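You operate a simulated robot arm through the tools that you are given. There is no shell and no other tool. Be economical: measure what you need, move in short steps, check, and stop when the job is done.

You run a simulated two-armed robot. Do the job below in one go: nothing can be reset, and whatever is moved stays where it is left.

Task
Tidy up after the air work: close the valve, drain the line, zero the knob and fold the gold cloth.
Fine: at the air box on table 4; drain after closing the valve, till the dial shows 0; fold the cloth beside the box in half where it lies; the hose stays coupled and the orange cover open.

It is judged by the outcome, as a careful person would: the job done as asked, and still so three seconds after it is handed in. It fails if anything else is knocked over, pushed out of place, dropped, spilled or broken. Lids that push on must go on centred and level and be pressed home; caps that screw on are set level and turned clockwise until they are tight. Flat cloth is picked up by pressing the open fingertips on it (5 to 10 N) and closing them slowly along it; thin cloth reads only 2 to 8 mm in the jaws.

Robot
Two 7-joint arms with two-finger parallel grippers on one trunk, on a base that drives. Base frame: it is fixed to the floor where the robot stands at the start and does not move with it; the origin is under the middle of the robot, x ahead of it, y to its left, z up; the surface under the hand at the start is at about z = 760. Lengths are in mm, angles in degrees, forces in N, time in s.
The left shoulder is at the start at [-82, 119, 851], the right one opposite. With the tool pointing down near the work surface each hand reaches from about 180 to 600 mm from the robot's upright axis, wherever it stands, measured 20 degrees to its own side. Places, roughly: air knob of the air box [500, -200, 800]; gold cloth [500, 400, 800]; hose end of the air box [400, -100, 800]; orange cover of the air box [400, 0, 800]; top of table 4 [800, -300, 800]; valve lever of the air box [500, -100, 900]. Payload 3.43 kg a hand.
Tool frame (each hand has its own): the origin (TCP) lies between the finger pads and is the grasp point; the fingertips stand 30 mm ahead of it; z points along the fingers, y is the line along which they close. Largest opening 94 mm; finger width 28, thickness 10; the body of the gripper, 50 by 96 mm, starts 55 mm behind the TCP.
Orientation is told as [roll, pitch, yaw] about the base's x, y, z axes, in that order, counted from this pose: with the fingers straight down and closing along the base's y, the tool's x points along the base's -x, its y along +y and its z along -z.

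Tools
- The arms move only by the tool nudge_tool. It takes "left_commands", "right_commands" or both (then of equal length, played together; a hand with none holds still); each is a list of rows, each a list of 6 numbers: the shift along the base's x, y, z in units of 250 mm (1.0 is 250 mm), then the turn, a rotation vector about the base's x, y, z in units of 90 degrees (1.0 is 90 degrees). In form: [[tx, ty, tz, rx, ry, rz], ...]. A call has 1 to 12 rows; each row is the pose to reach, as a shift and turn from the pose commanded when the call began. "left_jaw" and "right_jaw" are, for a hand that has rows, the gripper command, from -1 (shut) to 1 (fully open), values between in proportion, set as the call begins (left out, the last holds). A call with a number of a shift or a turn outside -1 to 1 is refused whole. Each row takes 0.2 s and may step no farther than 50 mm and 8.6 degrees from the row before; otherwise, or with a gripper value out of range, the whole call is refused. Where a pose cannot be reached the arm comes as near as it can. A force on the tool above 40 N (or 10 N above the force at the start of the call, whichever is more), or a blocked arm, ends the call early, and 0.2 s more pass. The fingers move at their own pace (about 153 mm/s each) and stop on an object; they squeeze with about 34 N. The grip force told is the motor's: it shows also when the fingers shut on nothing. Time passes only in rows, and 0.2 s behind the last, so rows that repeat a pose let the fingers close. The reply holds the time, the measured pose of the TCP, the force on the tool along the base axes, the opening and the grip force, in the units named above and with some noise, with the torque about the TCP (base axes, N m) and any sound that the robot's microphone picked up.
- Cameras (640 x 400 px; columns grow to the right, rows downward): "scene" is now at [21.9, 18, 1546.3]; the picture's right is [0.26, -0.97, 0.00], its down [-0.82, -0.22, -0.53] and it looks along [0.51, 0.14, -0.85] (base axes); focal length 252 px, centre (320, 200). "left" rides on the left gripper at [76, -14, -102] in its tool frame; the picture's right is [0.18, 0.98, 0.00], its down [-0.75, 0.14, -0.64] and it looks along [-0.63, 0.12, 0.77] (tool axes); focal length 243 px, centre (320, 200). "right" rides on the right gripper at [76, 14, -102] in its tool frame; the picture's right is [-0.18, 0.98, 0.00], its down [-0.75, -0.14, -0.64] and it looks along [-0.63, -0.12, 0.77] (tool axes); focal length 243 px, centre (320, 200). There is no depth. A picture from a camera that has moved, and an enlarged one, comes with that camera's place and axes in the base frame and with its lens.
- capture(camera): a new picture of that camera. It takes no simulated time.
- raise_lower(by): slides the trunk up (or, below 0, down) by that many mm; the arms and the scene camera ride with it, the base frame stays. It gives what a move gives, with no picture.
- drive_base(legs): drives the robot by 1 to 6 legs, each [ahead, left, turn to the left] in mm, mm and degrees, along the robot's own axes; the way and the turn of a leg run together, so that a leg with both is an arc; at most 1500 mm and 180 degrees a leg. The arms and the cameras ride along, it lands a little off, and it stops where it bumps. It gives what a move gives.
- turn_head(pan, tilt): turns the head with the scene camera to pan (to the left, within 143 degrees either way) and tilt (down, from -29 to 69), counted from straight ahead of the robot. It gives what a move gives.
- close_up(camera, box): a new picture of the part [left, top, right, bottom] of that camera's present view, enlarged. It takes no simulated time.
- close_job(): hands the job in; it is judged then, once.

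Work in short steps. Places have to be worked out from the pictures, the camera data and where the tool is seen: move nearer, look again, correct. Check each grasp and each placing, and mend what went wrong. You have 120 turns and 108 pictures in all, those below and enlarged ones among them. Open the grippers and draw the arms clear of the work before you hand the job in, unless the task says otherwise; then end with one line.

The tools are called after "Request:" by a JSON object that holds its "api" and its "payload". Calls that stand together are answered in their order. nudge_tool: Moves the arms, as the interface text tells. Its arguments: {"type":"object","properties":{"left_commands":{"type":"array"},"left_jaw":{"type":"number"},"right_commands":{"type":"array"},"right_jaw":{"type":"number"}},"required":[]} The other tools are called the same way: raise_lower (by) slides the trunk up or down; drive_base (legs) drives the base; turn_head (pan, tilt) turns the head that bears the scene camera; capture (camera) takes a picture; close_up (camera, box) takes an enlarged picture of a part of a camera's view; close_job () hands the job in.

At the start:

```text
time: 0.0
left_ee_pos: [333.6, 141.0, 1097.6]
left_orientation: [0.1, 0.0, 0.0]
left_ft_force: [-0.1, 0.6, 0.1]
left_moment: [-0.01, 0.01, 0.0]
left_grip_width: 94.2
left_grasp_force: 0.0
right_ee_pos: [319.2, -173.4, 1136.1]
right_orientation: [0.1, 0.0, -0.2]
right_ft_force: [-0.5, 0.8, 0.1]
right_moment: [0.0, 0.03, 0.02]
right_grip_width: 94.1
right_grasp_force: 0.1
trunk travel left (down, up): [-275.0, 60.0]
robot x, y, heading: [2.0, 1.5, -0.1]
head pan, tilt: [15.0, 58.1]
```

scene: 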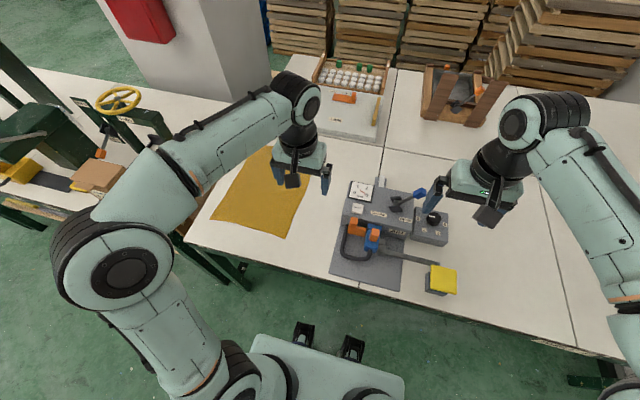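
right: 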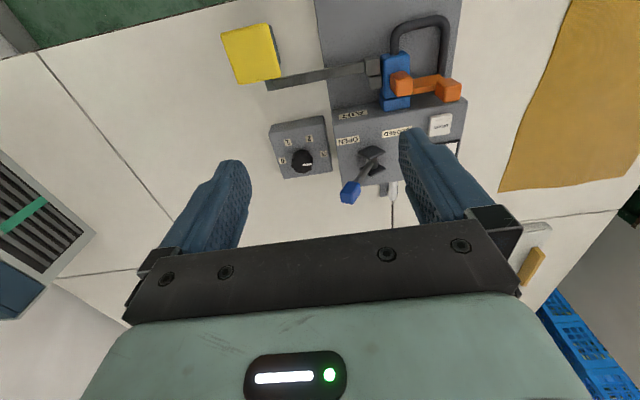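
left: 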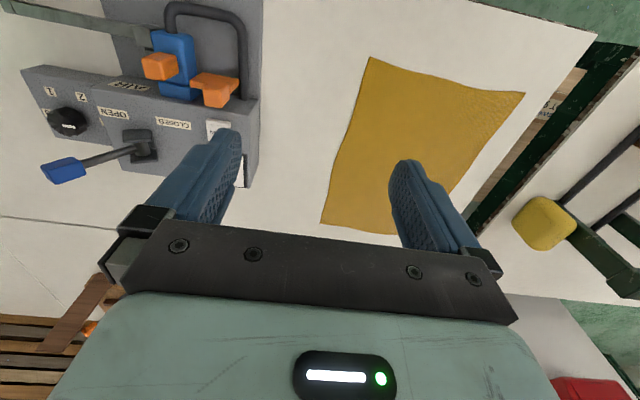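

I start with enlarged views of the air box to read its labels and parts.

Request:
{"api": "close_up", "payload": {"camera": "scene", "box": [320, 165, 470, 300]}}

Request:
{"api": "close_up", "payload": {"camera": "right", "box": [210, 10, 480, 210]}}

Request:
{"api": "close_up", "payload": {"camera": "left", "box": [10, 0, 280, 200]}}

```text
2.96 times, centred on (395, 232) of scene
camera zoom: at [21.9, 18.0, 1546.3], right [0.26, -0.97, 0.0], down [-0.82, -0.22, -0.53], along [0.51, 0.14, -0.85], focal length 747 px, centre (98, 104)
```

zoom: 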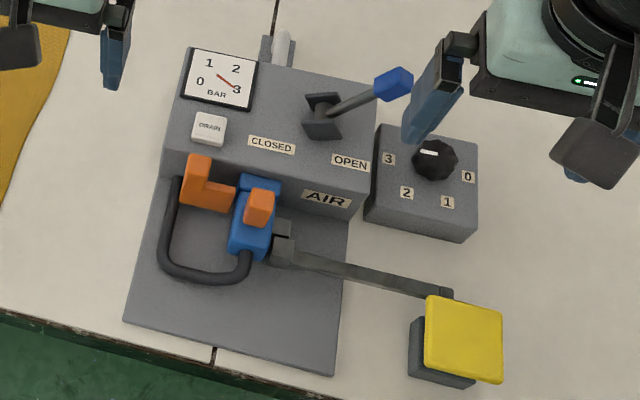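

```text
2.00 times, centred on (345, 110) of right
camera zoom: at [243.5, -159.2, 1238.9], right [0.19, 0.98, 0.0], down [0.75, -0.14, 0.64], along [0.63, -0.12, -0.77], focal length 485 px, centre (270, 380)
```

zoom: 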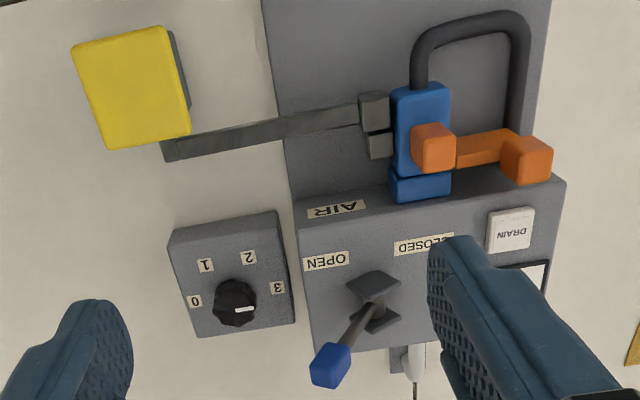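

```text
2.00 times, centred on (145, 100) of left
camera zoom: at [257.4, 125.8, 1199.0], right [-0.18, 0.98, 0.0], down [0.75, 0.14, 0.64], along [0.63, 0.12, -0.77], focal length 485 px, centre (670, 400)
```

zoom: 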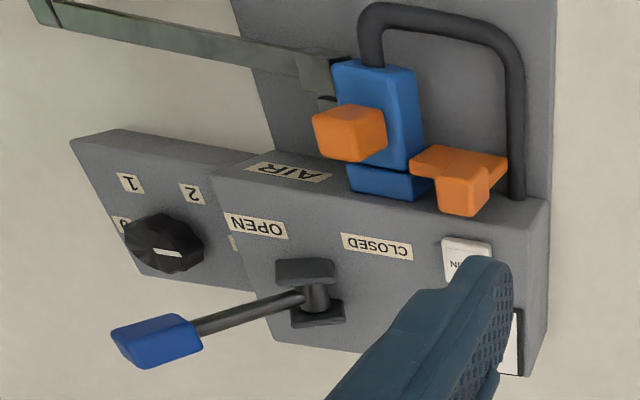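

The lever tip works out at about [488,-156,933] with its pivot at [479,-109,855], so OPEN leans to -y. The knob is at about [477,-236,830] and the drain button at about [441,8,850]. I shut the right hand and bring it to the -y side of the lever.

Request:
{"api": "nudge_tool", "payload": {"right_commands": [[0.166, -0.05, 0, 0, 0, 0], [0.332, -0.1, 0, 0, 0, 0], [0.498, -0.15, 0, 0, 0, 0], [0.664, -0.2, 0, 0, 0, 0], [0.664, -0.2, -0.19, 0, 0, 0], [0.664, -0.2, -0.38, 0, 0, 0], [0.664, -0.2, -0.57, 0, 0, 0], [0.664, -0.2, -0.68, 0, 0, 0], [0.664, -0.2, -0.76, 0, 0, 0], [0.664, -0.2, -0.76, 0, 0, 0]], "right_jaw": -1}}

Request:
{"api": "capture", "payload": {"camera": "right"}}

Request:
{"api": "close_up", "payload": {"camera": "scene", "box": [320, 165, 470, 300]}}

```text
time: 2.2
left_ee_pos: [334.1, 141.8, 1096.5]
left_orientation: [0.1, 0.0, 0.0]
left_ft_force: [-0.6, -0.7, -0.4]
left_moment: [0.02, 0.01, 0.01]
left_grip_width: 93.9
left_grasp_force: 0.0
right_ee_pos: [485.5, -224.1, 945.6]
right_orientation: [0.1, 0.0, -0.1]
right_ft_force: [0.3, 1.2, 0.1]
right_moment: [-0.03, 0.02, -0.06]
right_grip_width: 0.0
right_grasp_force: 33.6
right hand out of reach, approached as far as the arm can: row 4
trunk travel left (down, up): [-275.0, 60.0]
robot x, y, heading: [-0.5, -2.6, -0.1]
head pan, tilt: [15.0, 58.1]
```

```text
101 pictures are left
camera right: at [408.8, -210.0, 1048.6], right [0.19, 0.98, 0.0], down [0.75, -0.14, 0.64], along [0.63, -0.12, -0.77], focal length 243 px, centre (320, 200)
```

right: 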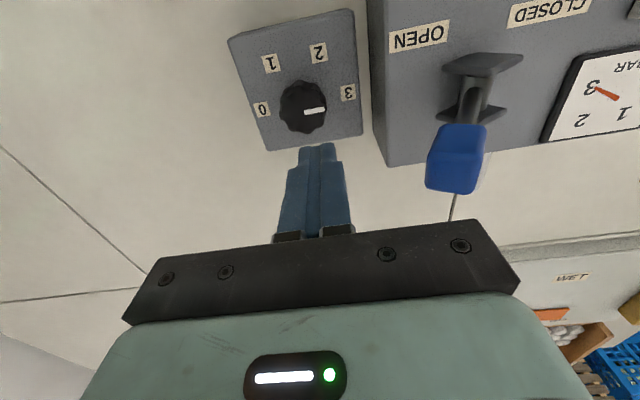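

```text
2.96 times, centred on (395, 232) of scene
camera zoom: at [21.9, 18.0, 1546.3], right [0.26, -0.97, 0.0], down [-0.82, -0.22, -0.53], along [0.51, 0.14, -0.85], focal length 747 px, centre (98, 104)
```

zoom: 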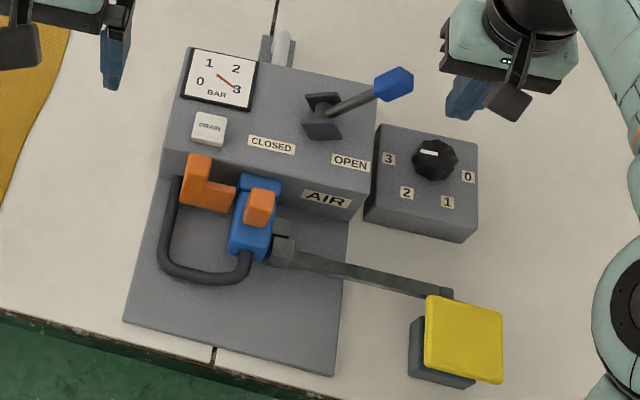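

The lever tip is confirmed at [488,-151,934]. I lower the shut fingers slightly and push +y in small steps.

Request:
{"api": "nudge_tool", "payload": {"right_commands": [[0, 0.05, -0.06, 0, 0, 0], [0, 0.12, -0.06, 0, 0, 0], [0, 0.18, -0.06, 0, 0, 0], [0, 0.24, -0.06, 0, 0, 0], [0, 0.3, -0.06, 0, 0, 0], [0, 0.36, -0.06, 0, 0, 0], [0, 0.42, -0.06, 0, 0, 0], [0, 0.42, -0.06, 0, 0, 0]]}}

Request:
{"api": "close_up", "payload": {"camera": "scene", "box": [320, 165, 470, 300]}}

```text
time: 4.0
left_ee_pos: [333.9, 141.8, 1097.8]
left_orientation: [-0.1, 0.1, 0.0]
left_ft_force: [-0.1, -0.2, 0.4]
left_moment: [0.03, 0.03, 0.01]
left_grip_width: 94.2
left_grasp_force: 0.1
right_ee_pos: [485.8, -117.6, 931.4]
right_orientation: [0.1, -0.1, -0.2]
right_ft_force: [-0.9, 0.5, -0.1]
right_moment: [0.0, 0.01, 0.02]
right_grip_width: 0.0
right_grasp_force: 32.8
trunk travel left (down, up): [-275.0, 60.0]
robot x, y, heading: [0.2, 0.1, 0.0]
head pan, tilt: [15.0, 58.1]
```

```text
2.96 times, centred on (395, 232) of scene
camera zoom: at [21.9, 17.8, 1546.3], right [0.26, -0.97, 0.0], down [-0.82, -0.22, -0.53], along [0.51, 0.14, -0.85], focal length 747 px, centre (98, 104)
```

zoom: 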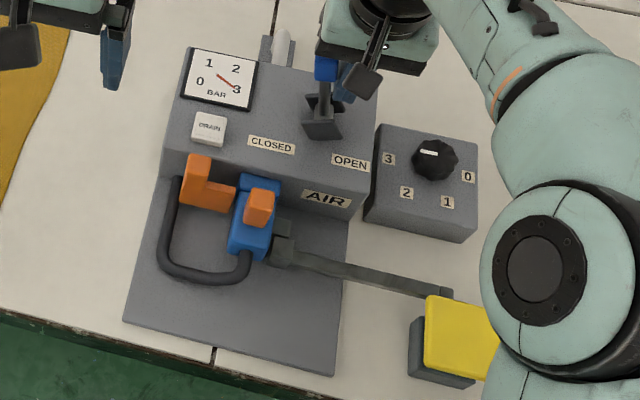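

The lever is near upright, so I keep pushing in small steps until it stops.

Request:
{"api": "nudge_tool", "payload": {"right_commands": [[0, 0.05, 0, 0, 0, 0], [0, 0.1, 0, 0, 0, 0], [0, 0.13, 0, 0, 0, 0], [0, 0.16, 0, 0, 0, 0], [0, 0.16, 0, 0, 0, 0]]}}

Request:
{"api": "close_up", "payload": {"camera": "scene", "box": [320, 165, 470, 300]}}

Request:
{"api": "capture", "payload": {"camera": "right"}}

```text
time: 4.9
left_ee_pos: [334.5, 139.6, 1096.4]
left_orientation: [0.0, 0.0, -0.1]
left_ft_force: [-1.0, 0.0, -1.0]
left_moment: [-0.05, 0.01, -0.04]
left_grip_width: 93.9
left_grasp_force: 0.1
right_ee_pos: [486.6, -101.6, 931.3]
right_orientation: [-1.7, 0.1, -1.2]
right_ft_force: [-3.7, -12.2, 3.3]
right_moment: [-0.37, 0.11, 0.12]
right_grip_width: 0.1
right_grasp_force: 32.2
trunk travel left (down, up): [-275.0, 60.0]
robot x, y, heading: [-1.0, 1.6, -0.1]
head pan, tilt: [15.0, 58.1]
stopped in row 4 (right hand): the force on the tool passed its limit at 45 N (the readings are from after the stop); the commanded pose is now the measured one
```

```text
2.96 times, centred on (395, 232) of scene
camera zoom: at [21.3, 18.2, 1546.3], right [0.26, -0.97, 0.0], down [-0.82, -0.22, -0.53], along [0.51, 0.13, -0.85], focal length 747 px, centre (98, 104)
```

zoom: 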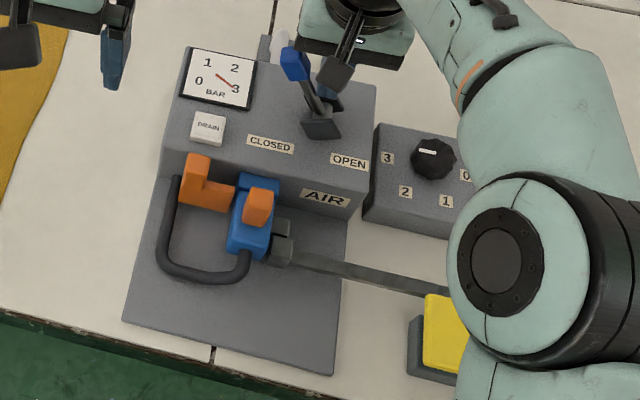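

```text
97 pictures are left
camera right: at [410.5, -83.5, 1033.8], right [0.2, 0.98, -0.03], down [0.75, -0.14, 0.64], along [0.63, -0.15, -0.76], focal length 243 px, centre (320, 200)
```

right: 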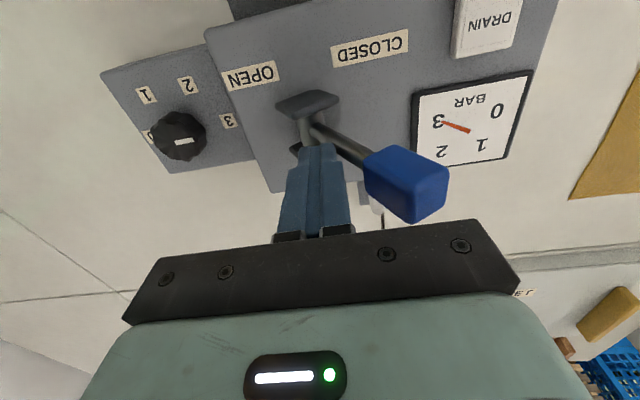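

The lever hit its stop leaning +y, mirrored from where it began, so I judge it closed. I back the right hand off and check that it stays.

Request:
{"api": "nudge_tool", "payload": {"right_commands": [[0, -0.1, 0, 0.0, 0, 0], [0, -0.25, 0.05, 0.02, 0, 0.01], [0, -0.4, 0.15, 0.02, 0, 0.01], [0, -0.54, 0.2, 0.02, 0, 0.01], [0, -0.54, 0.2, 0.02, 0, 0.01]]}}

Request:
{"api": "close_up", "payload": {"camera": "scene", "box": [320, 165, 470, 300]}}

Request:
{"api": "close_up", "payload": {"camera": "right", "box": [220, 0, 420, 160]}}

```text
time: 6.1
left_ee_pos: [335.2, 141.3, 1097.2]
left_orientation: [0.1, 0.0, -0.2]
left_ft_force: [0.7, -0.1, 0.7]
left_moment: [0.01, 0.0, -0.02]
left_grip_width: 94.1
left_grasp_force: 0.1
right_ee_pos: [487.8, -234.8, 982.3]
right_orientation: [0.7, 0.1, 0.1]
right_ft_force: [0.6, -0.5, 0.4]
right_moment: [0.02, -0.01, -0.02]
right_grip_width: 0.2
right_grasp_force: 33.7
trunk travel left (down, up): [-275.0, 60.0]
robot x, y, heading: [2.2, -0.1, 0.1]
head pan, tilt: [15.0, 58.1]
```

```text
2.96 times, centred on (395, 232) of scene
camera zoom: at [21.9, 17.7, 1546.3], right [0.26, -0.97, 0.0], down [-0.82, -0.22, -0.53], along [0.51, 0.14, -0.85], focal length 747 px, centre (98, 104)
```

zoom: 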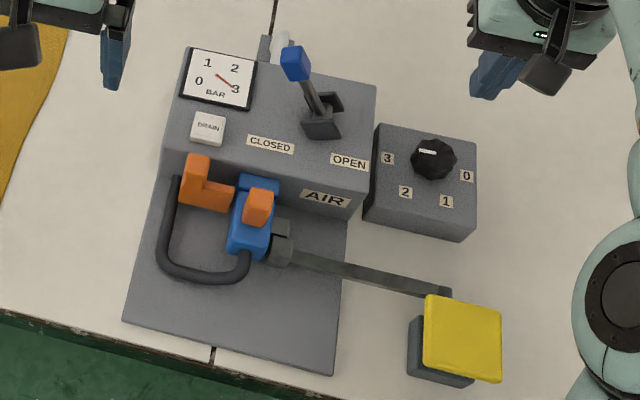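

```text
2.50 times, centred on (320, 80) of right
camera zoom: at [411.1, -221.0, 1085.1], right [0.18, 0.98, 0.01], down [0.75, -0.15, 0.64], along [0.63, -0.11, -0.77], focal length 606 px, centre (320, 500)
```

zoom: 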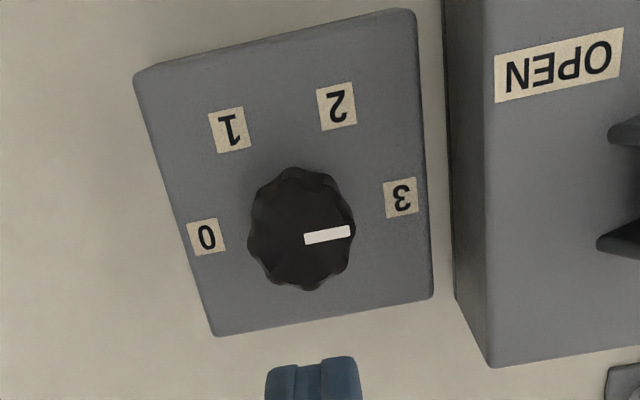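

The lever rests at about [488,-60,933], on the CLOSED side. Now I bring the shut left hand above the drain button to refine its place.

Request:
{"api": "nudge_tool", "payload": {"left_commands": [[0.1, -0.12, 0, 0, 0, 0], [0.2, -0.24, 0, 0, 0, 0], [0.3, -0.36, 0, 0, 0, 0], [0.4, -0.48, -0.02, 0, 0, 0], [0.4, -0.51, -0.2, 0, 0, 0], [0.4, -0.51, -0.38, 0, 0, 0], [0.4, -0.51, -0.54, 0, 0, 0], [0.4, -0.51, -0.6, 0, 0, 0], [0.4, -0.51, -0.6, 0, 0, 0]], "left_jaw": -1}}

Request:
{"api": "capture", "payload": {"camera": "left"}}

Request:
{"api": "capture", "payload": {"camera": "scene"}}

```text
time: 8.1
left_ee_pos: [435.1, 13.7, 946.8]
left_orientation: [0.1, 0.0, -0.1]
left_ft_force: [-0.3, -0.9, 0.3]
left_moment: [-0.02, -0.01, 0.01]
left_grip_width: 0.0
left_grasp_force: 32.8
right_ee_pos: [486.4, -234.3, 982.3]
right_orientation: [0.6, 0.1, 0.1]
right_ft_force: [0.6, 0.0, 0.3]
right_moment: [0.02, 0.0, 0.01]
right_grip_width: 0.0
right_grasp_force: 32.5
trunk travel left (down, up): [-275.0, 60.0]
robot x, y, heading: [-3.2, -0.8, -0.2]
head pan, tilt: [15.0, 58.1]
```

```text
94 pictures are left
camera left: at [357.6, -2.3, 1048.3], right [-0.18, 0.98, 0.0], down [0.75, 0.14, 0.64], along [0.63, 0.12, -0.77], focal length 243 px, centre (320, 200)
```

left: 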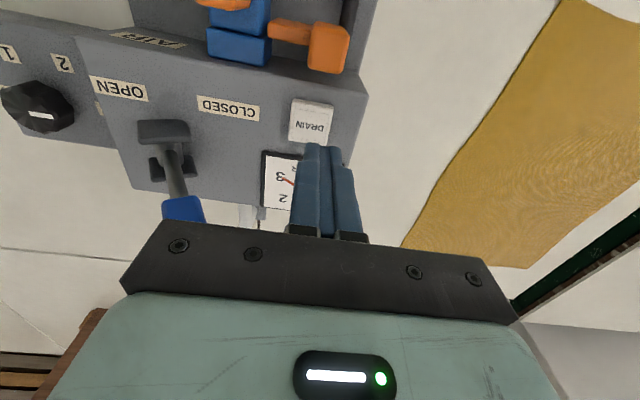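

```text
93 pictures are left
camera scene: at [21.9, 17.2, 1546.3], right [0.26, -0.97, 0.0], down [-0.82, -0.22, -0.53], along [0.51, 0.14, -0.85], focal length 252 px, centre (320, 200)
```

scene: 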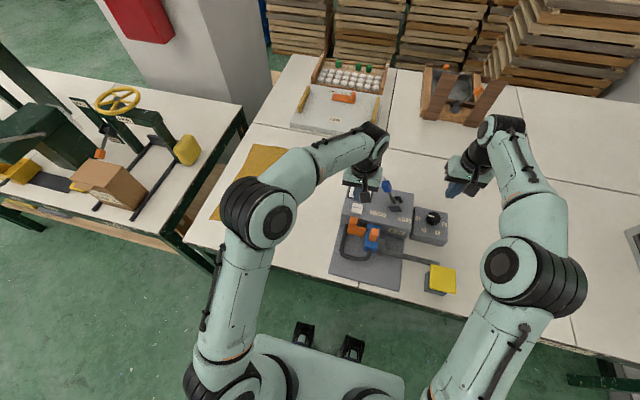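

The button centre is at about [436,6,852] and the fingertips are 65 mm above it. I press down slowly and hold.

Request:
{"api": "nudge_tool", "payload": {"left_commands": [[0, -0.02, -0.1, 0, 0, 0], [0, -0.02, -0.2, 0, 0, 0], [0, -0.02, -0.23, 0, 0, 0], [0, -0.02, -0.25, 0, 0, 0], [0, -0.02, -0.265, 0, 0, 0], [0, -0.02, -0.265, 0, 0, 0]]}}

Request:
{"api": "capture", "payload": {"camera": "left"}}

Request:
{"api": "close_up", "payload": {"camera": "right", "box": [400, 0, 640, 150]}}

```text
time: 9.5
left_ee_pos: [435.1, 6.7, 882.0]
left_orientation: [0.0, 0.0, -0.1]
left_ft_force: [0.4, 0.6, 3.2]
left_moment: [0.0, -0.02, 0.04]
left_grip_width: 0.5
left_grasp_force: 33.4
right_ee_pos: [486.2, -233.2, 981.4]
right_orientation: [0.7, -0.1, 0.1]
right_ft_force: [0.6, 0.1, 0.1]
right_moment: [-0.05, 0.01, 0.02]
right_grip_width: 0.0
right_grasp_force: 32.5
trunk travel left (down, up): [-275.0, 60.0]
robot x, y, heading: [0.1, 1.6, -0.2]
head pan, tilt: [15.0, 58.1]
heard: click
```

```text
92 pictures are left
camera left: at [357.9, -8.2, 983.2], right [-0.18, 0.98, 0.0], down [0.75, 0.14, 0.64], along [0.63, 0.12, -0.77], focal length 243 px, centre (320, 200)
```

left: 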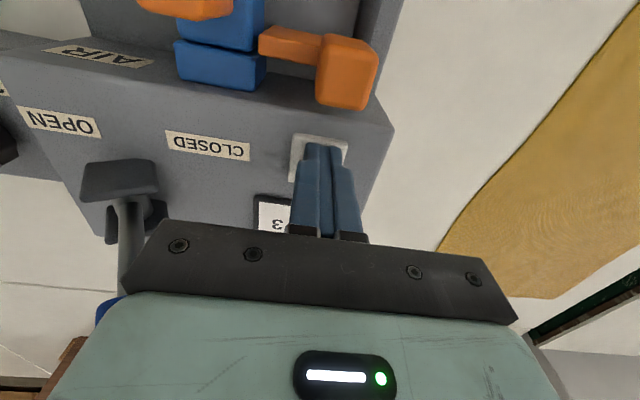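

```text
2.67 times, centred on (520, 75) of right
camera zoom: at [411.0, -221.0, 1085.0], right [0.18, 0.98, 0.01], down [0.75, -0.15, 0.64], along [0.63, -0.11, -0.77], focal length 647 px, centre (-213, 533)
```

zoom: 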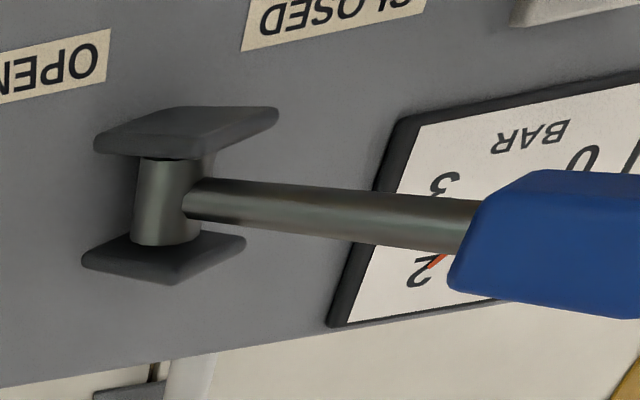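

I heard a click and the needle is falling past 2, so I keep the button held.

Request:
{"api": "nudge_tool", "payload": {"left_commands": [[0, 0, -0.008, 0, 0, 0], [0, 0, -0.008, 0, 0, 0], [0, 0, -0.008, 0, 0, 0], [0, 0, -0.008, 0, 0, 0], [0, 0, -0.008, 0, 0, 0], [0, 0, -0.008, 0, 0, 0], [0, 0, -0.008, 0, 0, 0], [0, 0, -0.008, 0, 0, 0], [0, 0, -0.008, 0, 0, 0], [0, 0, -0.008, 0, 0, 0], [0, 0, -0.008, 0, 0, 0], [0, 0, -0.008, 0, 0, 0]]}}

Request:
{"api": "close_up", "payload": {"camera": "right", "box": [400, 0, 640, 150]}}

```text
time: 12.1
left_ee_pos: [434.2, 7.3, 878.9]
left_orientation: [0.0, 0.0, -0.1]
left_ft_force: [2.0, 0.8, 6.2]
left_moment: [0.03, -0.08, 0.0]
left_grip_width: 0.0
left_grasp_force: 33.1
right_ee_pos: [486.9, -233.9, 982.0]
right_orientation: [0.7, 0.1, 0.0]
right_ft_force: [0.0, -0.6, 0.2]
right_moment: [0.01, 0.0, -0.01]
right_grip_width: 0.0
right_grasp_force: 33.3
trunk travel left (down, up): [-275.0, 60.0]
robot x, y, heading: [-0.2, -1.6, -0.2]
head pan, tilt: [15.0, 58.1]
```

```text
2.67 times, centred on (520, 75) of right
camera zoom: at [411.1, -220.8, 1085.0], right [0.18, 0.98, 0.01], down [0.75, -0.15, 0.64], along [0.63, -0.11, -0.77], focal length 647 px, centre (-213, 533)
```

zoom: 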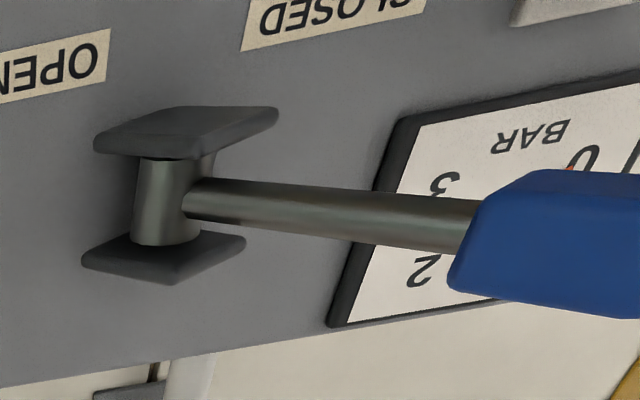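

The needle is now at about 0. I hold a little longer, then lift the left hand away and read the dial.

Request:
{"api": "nudge_tool", "payload": {"left_commands": [[0, 0, 0, 0, 0, 0], [0, 0, 0, 0, 0, 0], [0, 0, 0, 0, 0, 0], [0, 0, 0, 0, 0, 0], [0, 0, 0.2, 0, 0, 0], [0, 0, 0.4, 0, 0, 0], [0, 0, 0.6, 0, 0, 0], [0, 0.18, 0.6, 0, 0, 0], [0, 0.36, 0.6, 0, 0, 0], [0, 0.54, 0.6, 0, 0, 0], [-0.1, 0.7, 0.6, 0, 0, 0]]}}

Request:
{"api": "close_up", "payload": {"camera": "scene", "box": [320, 165, 470, 300]}}

Request:
{"api": "capture", "payload": {"camera": "left"}}

Request:
{"api": "capture", "payload": {"camera": "scene"}}

```text
time: 14.5
left_ee_pos: [405.8, 182.0, 1029.0]
left_orientation: [0.0, -0.1, -0.1]
left_ft_force: [0.0, -0.5, 0.3]
left_moment: [-0.03, 0.02, 0.0]
left_grip_width: 0.1
left_grasp_force: 33.1
right_ee_pos: [486.5, -233.3, 982.8]
right_orientation: [0.5, -0.1, 0.1]
right_ft_force: [-0.9, 0.1, 0.1]
right_moment: [-0.02, -0.02, 0.02]
right_grip_width: 0.0
right_grasp_force: 33.3
trunk travel left (down, up): [-275.0, 60.0]
robot x, y, heading: [0.7, -1.9, -0.4]
head pan, tilt: [15.0, 58.1]
```

```text
2.96 times, centred on (395, 232) of scene
camera zoom: at [20.4, 18.2, 1546.2], right [0.26, -0.97, 0.0], down [-0.82, -0.22, -0.53], along [0.51, 0.14, -0.85], focal length 747 px, centre (98, 104)
```

zoom: 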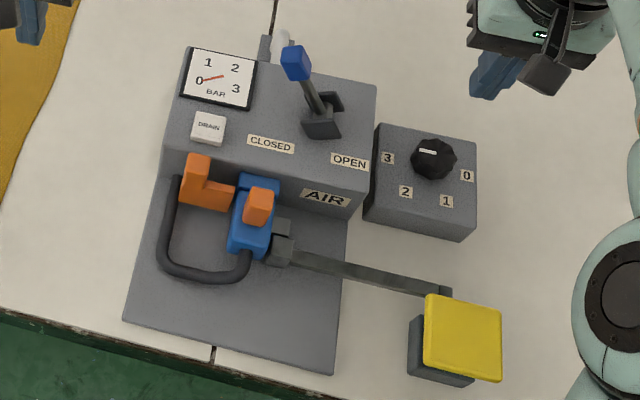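

```text
88 pictures are left
camera left: at [328.0, 166.9, 1130.8], right [-0.18, 0.98, 0.0], down [0.75, 0.14, 0.64], along [0.63, 0.12, -0.77], focal length 243 px, centre (320, 200)
```

left: 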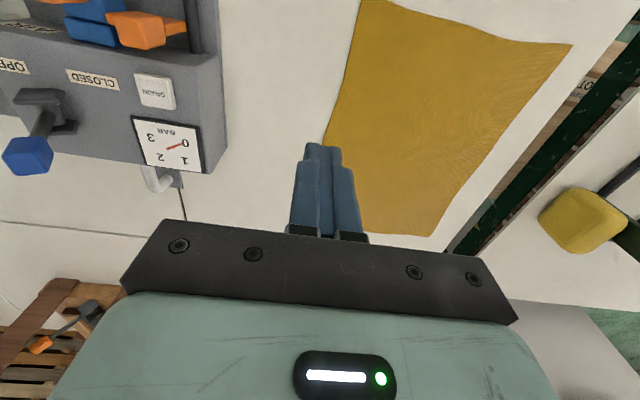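

```text
87 pictures are left
camera scene: at [20.4, 18.2, 1546.2], right [0.26, -0.97, 0.0], down [-0.82, -0.22, -0.53], along [0.51, 0.14, -0.85], focal length 252 px, centre (320, 200)
```

scene: 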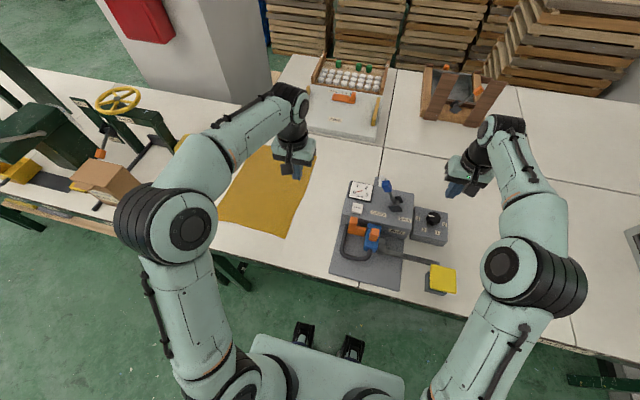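

The dial reads 0. The knob axis is at about [482,-238] with its mark on 3 (+y), and 0 is at -y, so it needs about 180° counter-clockwise by way of 2 and 1. I open the right jaws and pre-turn the hand -90°.

Request:
{"api": "nudge_tool", "payload": {"right_commands": [[-0.016, -0.016, 0, 0, 0, -0.09], [-0.016, -0.016, 0, 0, 0, -0.18], [-0.016, -0.016, 0, 0, 0, -0.27], [-0.016, -0.016, 0, 0, 0, -0.36], [-0.016, -0.016, 0, 0, 0, -0.45], [-0.016, -0.016, 0, 0, 0, -0.54], [-0.016, -0.016, 0, 0, 0, -0.63], [-0.016, -0.016, 0, 0, 0, -0.72], [-0.016, -0.016, 0, 0, 0, -0.81], [-0.016, -0.016, 0, 0, 0, -0.9], [-0.016, -0.016, 0, 0, 0, -0.98], [-0.016, -0.016, 0, 0, 0, -0.98]], "right_jaw": 1}}

Request:
{"api": "capture", "payload": {"camera": "right"}}

```text
time: 17.1
left_ee_pos: [406.2, 179.7, 1029.7]
left_orientation: [0.0, 0.0, -0.1]
left_ft_force: [0.2, 0.8, -0.1]
left_moment: [-0.04, -0.02, -0.01]
left_grip_width: 0.0
left_grasp_force: 33.0
right_ee_pos: [481.8, -237.1, 980.9]
right_orientation: [0.6, 0.0, -88.2]
right_ft_force: [-0.2, 0.2, 0.2]
right_moment: [-0.01, 0.03, -0.01]
right_grip_width: 93.9
right_grasp_force: 0.1
trunk travel left (down, up): [-275.0, 60.0]
robot x, y, heading: [1.9, -2.5, -0.1]
head pan, tilt: [15.0, 58.1]
```

```text
86 pictures are left
camera right: at [493.2, -160.3, 1083.3], right [0.99, -0.15, 0.01], down [-0.12, -0.76, 0.64], along [-0.09, -0.63, -0.77], focal length 243 px, centre (320, 200)
```

right: 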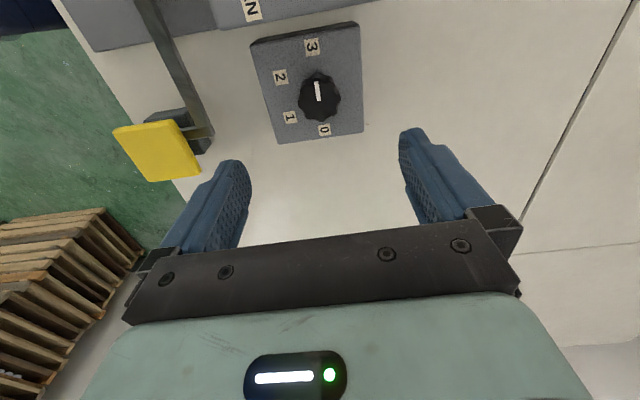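

Two views put the knob top at z≈823, the box top at ≈800 and the axis at [483,-238.5]. I descend so the tips sit at about z=808, just above the box top.

Request:
{"api": "nudge_tool", "payload": {"right_commands": [[0.004, -0.005, -0.15, 0, 0, 0], [0.004, -0.005, -0.3, 0, 0, 0], [0.004, -0.005, -0.42, 0, 0, 0], [0.004, -0.005, -0.5, 0, 0, 0], [0.004, -0.005, -0.54, 0, 0, 0], [0.004, -0.005, -0.57, 0, 0, 0], [0.004, -0.005, -0.57, 0, 0, 0]]}}

Request:
{"api": "capture", "payload": {"camera": "right"}}

Request:
{"api": "close_up", "payload": {"camera": "scene", "box": [370, 150, 490, 260]}}

```text
time: 18.7
left_ee_pos: [407.1, 182.0, 1028.9]
left_orientation: [0.0, 0.0, -0.1]
left_ft_force: [0.8, 0.0, -0.2]
left_moment: [0.01, 0.0, -0.01]
left_grip_width: 0.0
left_grasp_force: 32.5
right_ee_pos: [483.0, -240.0, 838.7]
right_orientation: [0.7, 0.0, -88.1]
right_ft_force: [0.2, 0.8, -0.2]
right_moment: [0.0, -0.04, 0.0]
right_grip_width: 94.1
right_grasp_force: 0.0
trunk travel left (down, up): [-275.0, 60.0]
robot x, y, heading: [-3.9, -2.0, -0.1]
head pan, tilt: [15.0, 58.1]
```

```text
85 pictures are left
camera right: at [493.8, -163.0, 942.0], right [0.99, -0.15, 0.01], down [-0.12, -0.76, 0.64], along [-0.09, -0.63, -0.77], focal length 243 px, centre (320, 200)
```

right: 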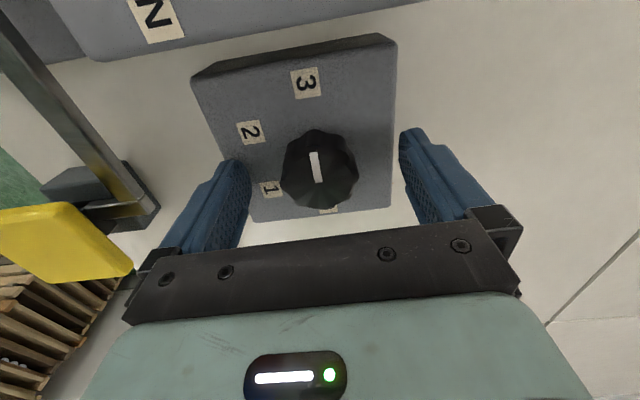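

```text
3.64 times, centred on (430, 205) of scene
camera zoom: at [21.9, 17.2, 1546.3], right [0.26, -0.97, 0.0], down [-0.82, -0.22, -0.53], along [0.51, 0.14, -0.85], focal length 917 px, centre (-80, 182)
```

zoom: 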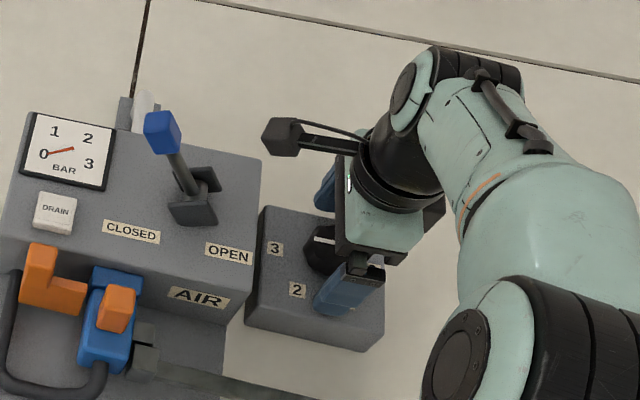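

The knob is centred between the fingers. I close on it.

Request:
{"api": "nudge_tool", "payload": {"right_commands": [[0, 0.004, 0, 0, 0, 0], [0, 0.004, 0, 0, 0, 0], [0, 0.004, 0, 0, 0, 0]], "right_jaw": -1}}

Request:
{"api": "capture", "payload": {"camera": "right"}}

```text
time: 19.5
left_ee_pos: [406.7, 180.5, 1029.2]
left_orientation: [-0.1, 0.1, -0.1]
left_ft_force: [-0.6, 0.1, -0.2]
left_moment: [-0.02, 0.04, 0.01]
left_grip_width: 0.0
left_grasp_force: 33.4
right_ee_pos: [482.7, -238.8, 840.0]
right_orientation: [0.7, 0.0, -88.1]
right_ft_force: [-2.2, -2.9, 3.5]
right_moment: [0.1, 1.34, 0.05]
right_grip_width: 41.7
right_grasp_force: 44.9
trunk travel left (down, up): [-275.0, 60.0]
robot x, y, heading: [-3.6, -5.0, 0.0]
head pan, tilt: [15.0, 58.1]
```

```text
83 pictures are left
camera right: at [493.5, -162.1, 941.9], right [0.99, -0.15, 0.01], down [-0.12, -0.76, 0.64], along [-0.09, -0.63, -0.77], focal length 243 px, centre (320, 200)
```

right: 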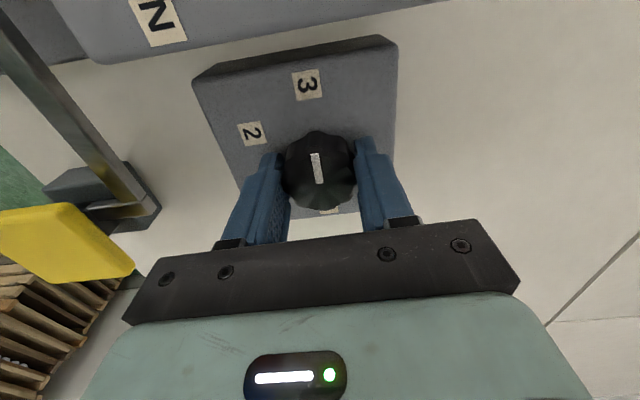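

The grip is good at 41.7 mm. I turn +88° counter-clockwise.

Request:
{"api": "nudge_tool", "payload": {"right_commands": [[0, 0, 0, 0, 0, 0.09], [0, 0, 0, 0, 0, 0.18], [0, 0, 0, 0, 0, 0.27], [0, 0, 0, 0, 0, 0.36], [0, 0, 0, 0, 0, 0.45], [0, 0, 0, 0, 0, 0.54], [0, 0, 0, 0, 0, 0.63], [0, 0, 0, 0, 0, 0.72], [0, 0, 0, 0, 0, 0.81], [0, 0, 0, 0, 0, 0.9], [0, 0, 0, 0, 0, 0.98]]}}

Request:
{"api": "capture", "payload": {"camera": "right"}}

```text
time: 21.9
left_ee_pos: [404.4, 180.6, 1029.3]
left_orientation: [0.0, 0.0, 0.0]
left_ft_force: [0.1, 0.1, -0.1]
left_moment: [0.04, -0.03, 0.01]
left_grip_width: 0.2
left_grasp_force: 32.7
right_ee_pos: [482.3, -239.3, 839.5]
right_orientation: [0.8, 0.0, 0.1]
right_ft_force: [-12.6, -11.7, 5.1]
right_moment: [-0.75, -0.82, -0.03]
right_grip_width: 41.9
right_grasp_force: 44.4
trunk travel left (down, up): [-275.0, 60.0]
robot x, y, heading: [1.8, 0.4, -0.4]
head pan, tilt: [15.0, 58.1]
```

```text
82 pictures are left
camera right: at [406.0, -226.3, 941.8], right [0.18, 0.98, 0.01], down [0.75, -0.15, 0.64], along [0.63, -0.11, -0.77], focal length 243 px, centre (320, 200)
```

right: 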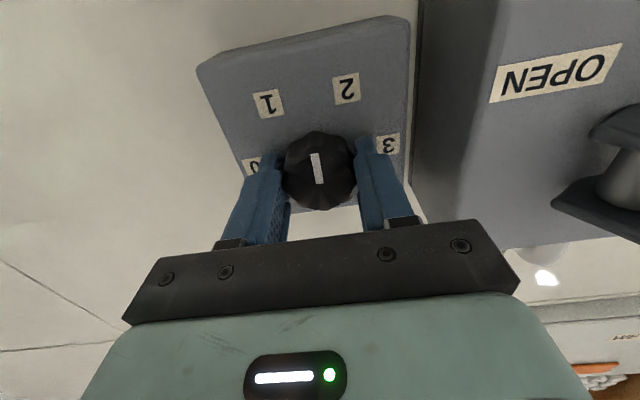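

The mark turned with the hand and now sits between 1 and 2. I continue another 90°.

Request:
{"api": "nudge_tool", "payload": {"right_commands": [[-0.003, -0.003, 0, 0, 0, 0.09], [-0.003, -0.003, 0, 0, 0, 0.18], [-0.003, -0.003, 0, 0, 0, 0.27], [-0.003, -0.003, 0, 0, 0, 0.36], [-0.003, -0.003, 0, 0, 0, 0.45], [-0.003, -0.003, 0, 0, 0, 0.54], [-0.003, -0.003, 0, 0, 0, 0.63], [-0.003, -0.003, 0, 0, 0, 0.72], [-0.003, -0.003, 0, 0, 0, 0.81], [-0.003, -0.003, 0, 0, 0, 0.9], [-0.003, -0.003, 0, 0, 0, 0.98]]}}

Request:
{"api": "capture", "payload": {"camera": "right"}}

```text
time: 24.3
left_ee_pos: [406.7, 181.0, 1029.9]
left_orientation: [0.1, -0.1, -0.1]
left_ft_force: [0.1, 0.2, 0.0]
left_moment: [0.04, -0.03, 0.01]
left_grip_width: 0.2
left_grasp_force: 33.1
right_ee_pos: [483.4, -239.0, 838.9]
right_orientation: [0.3, -0.1, 88.4]
right_ft_force: [-1.2, -14.8, 6.7]
right_moment: [0.13, -0.38, 0.03]
right_grip_width: 42.0
right_grasp_force: 45.4
trunk travel left (down, up): [-275.0, 60.0]
robot x, y, heading: [1.5, -2.4, 0.0]
head pan, tilt: [15.0, 58.1]
```

```text
81 pictures are left
camera right: at [467.3, -315.5, 941.8], right [-0.98, 0.21, 0.01], down [0.17, 0.75, 0.64], along [0.13, 0.63, -0.77], focal length 243 px, centre (320, 200)
```

right: 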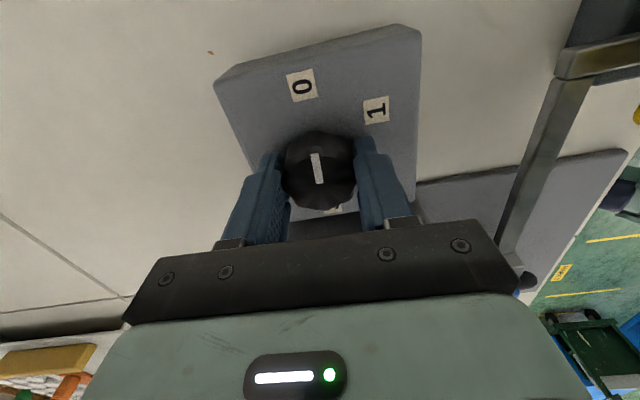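

The mark is within a few degrees of 0. I turn 3° more and release to check it.

Request:
{"api": "nudge_tool", "payload": {"right_commands": [[0, 0, 0, 0, 0, 0.03], [0, 0, 0, 0, 0, 0.03], [0, 0, 0, 0, 0, 0.03]]}}

Request:
{"api": "nudge_tool", "payload": {"right_commands": [[0, 0, 0, 0, 0, 0], [0, 0, 0, 0, 0, 0], [0, 0, 0.12, 0, 0, 0], [0, 0, 0.3, 0, 0, 0], [0, 0, 0.48, 0, 0, 0], [0, 0, 0.6, 0, 0, 0], [0, 0, 0.6, 0, 0, 0]], "right_jaw": 1}}

Request:
{"api": "close_up", "payload": {"camera": "right", "box": [220, 0, 420, 160]}}

Request:
{"api": "capture", "payload": {"camera": "scene"}}

```text
time: 25.1
left_ee_pos: [406.1, 180.1, 1029.4]
left_orientation: [0.1, -0.1, 0.0]
left_ft_force: [0.3, 0.2, -0.1]
left_moment: [0.03, 0.02, -0.02]
left_grip_width: 0.2
left_grasp_force: 33.3
right_ee_pos: [482.0, -239.3, 838.0]
right_orientation: [0.5, 0.0, 90.9]
right_ft_force: [1.3, -16.1, 6.9]
right_moment: [0.39, -1.16, 0.04]
right_grip_width: 41.9
right_grasp_force: 45.5
trunk travel left (down, up): [-275.0, 60.0]
robot x, y, heading: [-1.5, 0.3, -0.1]
head pan, tilt: [15.0, 58.1]
```

```text
time: 26.7
left_ee_pos: [407.2, 181.7, 1027.9]
left_orientation: [-0.1, -0.1, 0.0]
left_ft_force: [-0.2, -0.9, 0.6]
left_moment: [-0.03, -0.01, 0.01]
left_grip_width: 0.2
left_grasp_force: 33.5
right_ee_pos: [483.3, -239.8, 988.8]
right_orientation: [0.6, 0.0, 91.0]
right_ft_force: [-0.5, -0.3, 0.0]
right_moment: [0.0, -0.01, 0.03]
right_grip_width: 94.0
right_grasp_force: 0.0
trunk travel left (down, up): [-275.0, 60.0]
robot x, y, heading: [0.4, 0.9, -0.4]
head pan, tilt: [15.0, 58.1]
```

```text
2.50 times, centred on (320, 80) of right
camera zoom: at [472.0, -316.2, 1092.3], right [-0.99, 0.17, 0.01], down [0.14, 0.76, 0.64], along [0.1, 0.63, -0.77], focal length 606 px, centre (320, 500)
```

zoom: 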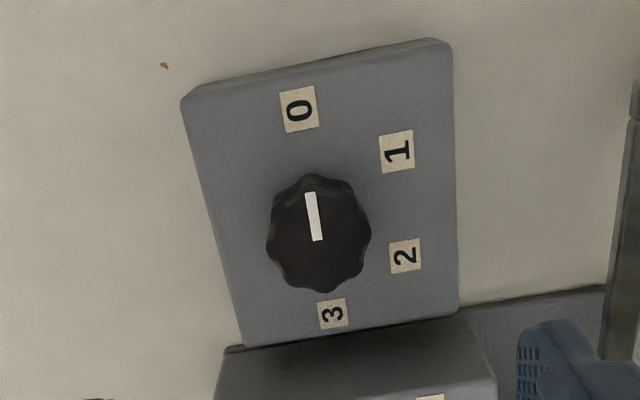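

```text
79 pictures are left
camera scene: at [22.0, 17.2, 1546.3], right [0.26, -0.97, 0.0], down [-0.82, -0.22, -0.53], along [0.51, 0.14, -0.85], focal length 252 px, centre (320, 200)
```

scene: 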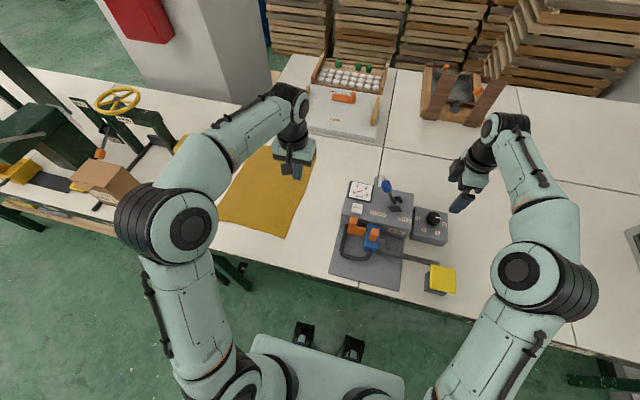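

The mark points at 0 within about 2°, so the knob is done. Next I raise both hands well clear and pan the head to look at the cloth and the floor space on the left.

Request:
{"api": "nudge_tool", "payload": {"right_commands": [[-0.1, 0, 0.19, 0, 0, -0.09], [-0.2, 0, 0.38, 0, 0, -0.18], [-0.3, 0, 0.5, 0, 0, -0.27], [-0.45, 0, 0.6, 0, 0, -0.36], [-0.6, 0, 0.7, 0, 0, -0.45], [-0.7, 0, 0.7, 0, 0, -0.54], [-0.7, 0, 0.7, 0, 0, -0.63], [-0.7, 0, 0.7, 0, 0, -0.72], [-0.7, 0, 0.7, 0, 0, -0.81], [-0.7, 0, 0.7, 0, 0, -0.9], [-0.7, 0, 0.7, 0, 0, -0.98]], "left_commands": [[-0.05, 0, 0.15, 0, 0, 0], [-0.1, 0, 0.3, 0, 0, 0], [-0.2, 0, 0.4, 0, 0, 0], [-0.3, 0, 0.5, 0, 0, 0], [-0.4, 0, 0.6, 0, 0, 0], [-0.4, 0, 0.6, 0, 0, 0], [-0.4, 0, 0.6, 0, 0, 0], [-0.4, 0, 0.6, 0, 0, 0], [-0.4, 0, 0.6, 0, 0, 0], [-0.4, 0, 0.6, 0, 0, 0], [-0.4, 0, 0.6, 0, 0, 0]]}}

Request:
{"api": "turn_head", "payload": {"pan": 50, "tilt": 55}}

Request:
{"api": "capture", "payload": {"camera": "scene"}}

Request:
{"api": "capture", "payload": {"camera": "left"}}

Request:
{"api": "turn_head", "payload": {"pan": 20, "tilt": 69}}

Request:
{"api": "capture", "payload": {"camera": "scene"}}

```text
refused: row 1 steps farther than a row can; nothing moved
```

```text
time: 27.7
left_ee_pos: [406.0, 182.0, 1029.1]
left_orientation: [0.0, 0.0, -0.1]
left_ft_force: [-0.4, 0.0, 0.8]
left_moment: [0.01, 0.04, 0.0]
left_grip_width: 0.0
left_grasp_force: 33.1
right_ee_pos: [483.4, -239.7, 988.7]
right_orientation: [0.7, 0.2, 91.0]
right_ft_force: [-0.2, 0.8, -0.8]
right_moment: [0.0, -0.05, 0.0]
right_grip_width: 93.9
right_grasp_force: 0.0
trunk travel left (down, up): [-275.0, 60.0]
robot x, y, heading: [2.8, -1.0, 0.1]
head pan, tilt: [50.0, 55.0]
```

```text
78 pictures are left
camera scene: at [2.0, 54.7, 1550.1], right [0.76, -0.65, 0.0], down [-0.53, -0.63, -0.57], along [0.37, 0.44, -0.82], focal length 252 px, centre (320, 200)
```

scene: 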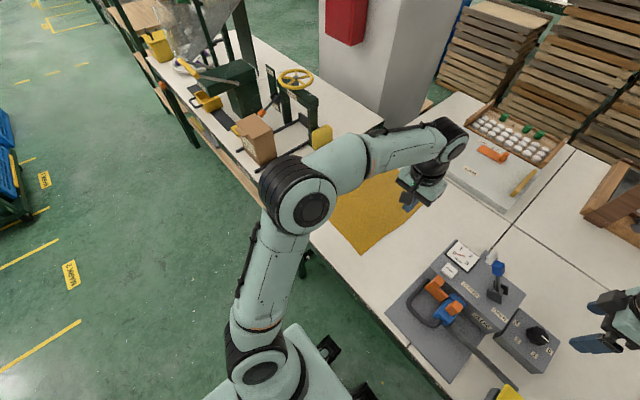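

```text
77 pictures are left
camera left: at [329.4, 165.7, 1130.6], right [-0.18, 0.98, 0.0], down [0.75, 0.14, 0.64], along [0.63, 0.12, -0.77], focal length 243 px, centre (320, 200)
```

left: 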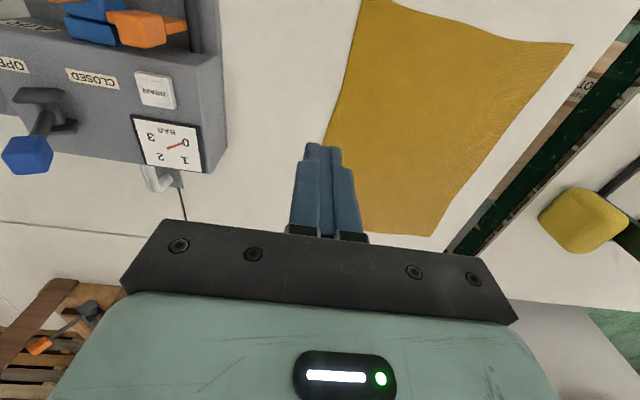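

```text
time: 28.6
left_ee_pos: [406.6, 181.1, 1028.9]
left_orientation: [-0.1, 0.0, 0.0]
left_ft_force: [-0.5, -0.2, 0.8]
left_moment: [0.0, -0.02, 0.0]
left_grip_width: 0.0
left_grasp_force: 32.9
right_ee_pos: [483.9, -239.1, 987.7]
right_orientation: [0.7, 0.1, 91.0]
right_ft_force: [-0.4, -0.3, -0.1]
right_moment: [0.0, 0.01, 0.02]
right_grip_width: 94.0
right_grasp_force: 0.1
trunk travel left (down, up): [-275.0, 60.0]
robot x, y, heading: [-1.9, 1.5, 0.1]
head pan, tilt: [20.0, 68.8]
```

```text
76 pictures are left
camera scene: at [8.0, 18.7, 1534.7], right [0.34, -0.94, 0.0], down [-0.88, -0.32, -0.36], along [0.34, 0.12, -0.93], focal length 252 px, centre (320, 200)
```

scene: 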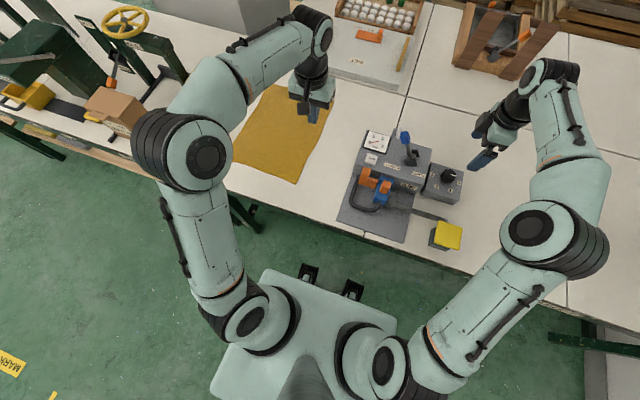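

My first raise was refused because a step was too big. The dial still reads 0. I repeat the retraction with smaller steps.

Request:
{"api": "nudge_tool", "payload": {"right_commands": [[0, 0, 0.18, 0, 0, -0.08], [0, 0, 0.36, 0, 0, -0.16], [-0.07, 0, 0.52, 0, 0, -0.25], [-0.2, 0, 0.62, 0, 0, -0.34], [-0.36, 0, 0.7, 0, 0, -0.43], [-0.52, 0, 0.7, 0, 0, -0.52], [-0.65, 0, 0.7, 0, 0, -0.61], [-0.65, 0, 0.7, 0, 0, -0.7], [-0.65, 0, 0.7, 0, 0, -0.79], [-0.65, 0, 0.7, 0, 0, -0.88], [-0.65, 0, 0.7, 0, 0, -0.97], [-0.65, 0, 0.7, 0, 0, -1.0]], "left_commands": [[0, 0, 0.15, 0, 0, 0], [-0.05, 0, 0.3, 0, 0, 0], [-0.15, 0, 0.4, 0, 0, 0], [-0.25, 0, 0.5, 0, 0, 0], [-0.35, 0, 0.56, 0, 0, 0], [-0.4, 0, 0.56, 0, 0, 0], [-0.4, 0, 0.56, 0, 0, 0], [-0.4, 0, 0.56, 0, 0, 0], [-0.4, 0, 0.56, 0, 0, 0], [-0.4, 0, 0.56, 0, 0, 0], [-0.4, 0, 0.56, 0, 0, 0], [-0.4, 0, 0.56, 0, 0, 0]]}}

Request:
{"api": "capture", "payload": {"camera": "left"}}

```text
time: 31.2
left_ee_pos: [309.4, 182.3, 1168.3]
left_orientation: [0.0, 0.0, -0.2]
left_ft_force: [-0.5, -0.1, -0.6]
left_moment: [-0.01, 0.0, 0.0]
left_grip_width: 0.0
left_grasp_force: 32.6
right_ee_pos: [320.6, -238.9, 1164.6]
right_orientation: [0.6, 0.0, 0.8]
right_ft_force: [-0.1, 1.5, 0.0]
right_moment: [0.0, -0.02, -0.05]
right_grip_width: 94.3
right_grasp_force: 0.1
trunk travel left (down, up): [-275.0, 60.0]
robot x, y, heading: [0.6, -2.9, -0.0]
head pan, tilt: [20.0, 68.8]
```

```text
75 pictures are left
camera left: at [232.8, 168.0, 1270.9], right [-0.18, 0.98, 0.0], down [0.75, 0.14, 0.64], along [0.63, 0.12, -0.77], focal length 243 px, centre (320, 200)
```

left: 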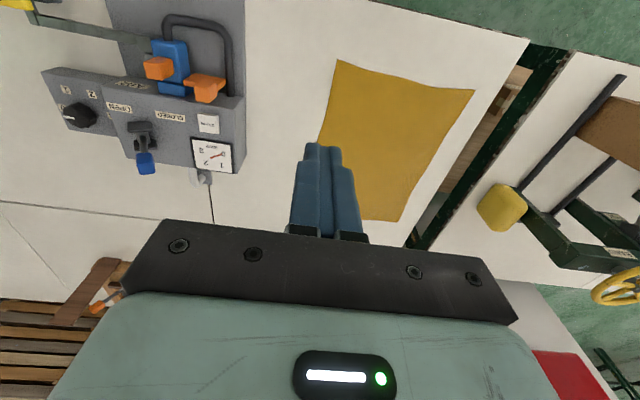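

The cloth corners are at about [316,216], [319,494], [686,492] and, by symmetry, [685,212]. I drive left so the robot faces the middle of the cloth.

Request:
{"api": "drive_base", "payload": {"legs": [[0, 355, 0]]}}

Request:
{"api": "turn_head", "payload": {"pan": 0, "tilt": 60}}

Request:
{"api": "capture", "payload": {"camera": "scene"}}

```text
time: 34.5
left_ee_pos: [313.4, 504.6, 1170.0]
left_orientation: [-0.1, 0.0, -0.7]
left_ft_force: [-0.3, 0.3, -0.1]
left_moment: [-0.02, -0.03, 0.02]
left_grip_width: 0.0
left_grasp_force: 32.6
right_ee_pos: [317.8, 82.4, 1164.0]
right_orientation: [0.7, 0.1, 0.3]
right_ft_force: [-0.2, 0.5, 0.4]
right_moment: [0.02, -0.01, 0.01]
right_grip_width: 93.9
right_grasp_force: 0.0
trunk travel left (down, up): [-275.0, 60.0]
robot x, y, heading: [1.1, 327.1, -1.0]
head pan, tilt: [20.0, 68.8]
stopped in leg 1: the robot was blocked; the commanded pose is now the measured one
```

```text
time: 35.4
left_ee_pos: [311.5, 504.3, 1168.7]
left_orientation: [0.0, 0.0, -0.7]
left_ft_force: [0.5, 0.3, -0.6]
left_moment: [-0.03, 0.01, 0.02]
left_grip_width: 0.0
left_grasp_force: 33.2
right_ee_pos: [318.1, 82.4, 1163.7]
right_orientation: [0.8, 0.2, 0.3]
right_ft_force: [-0.5, -0.4, -0.2]
right_moment: [0.02, -0.01, 0.0]
right_grip_width: 93.9
right_grasp_force: 0.1
trunk travel left (down, up): [-275.0, 60.0]
robot x, y, heading: [-3.5, 321.5, -1.0]
head pan, tilt: [0.0, 60.0]
```

```text
74 pictures are left
camera scene: at [22.3, 323.6, 1544.0], right [-0.01, -1.0, 0.0], down [-0.87, 0.01, -0.5], along [0.5, -0.01, -0.87], focal length 252 px, centre (320, 200)
```

scene: 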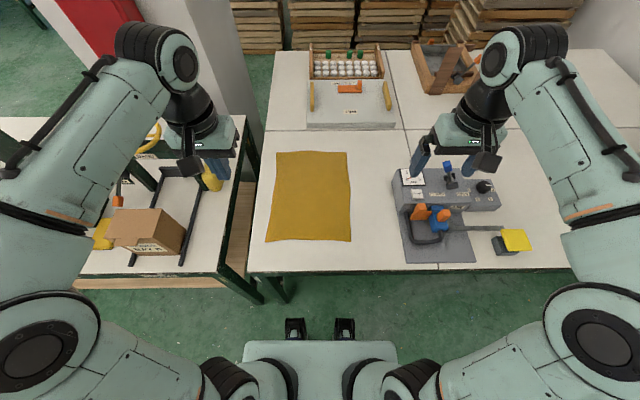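

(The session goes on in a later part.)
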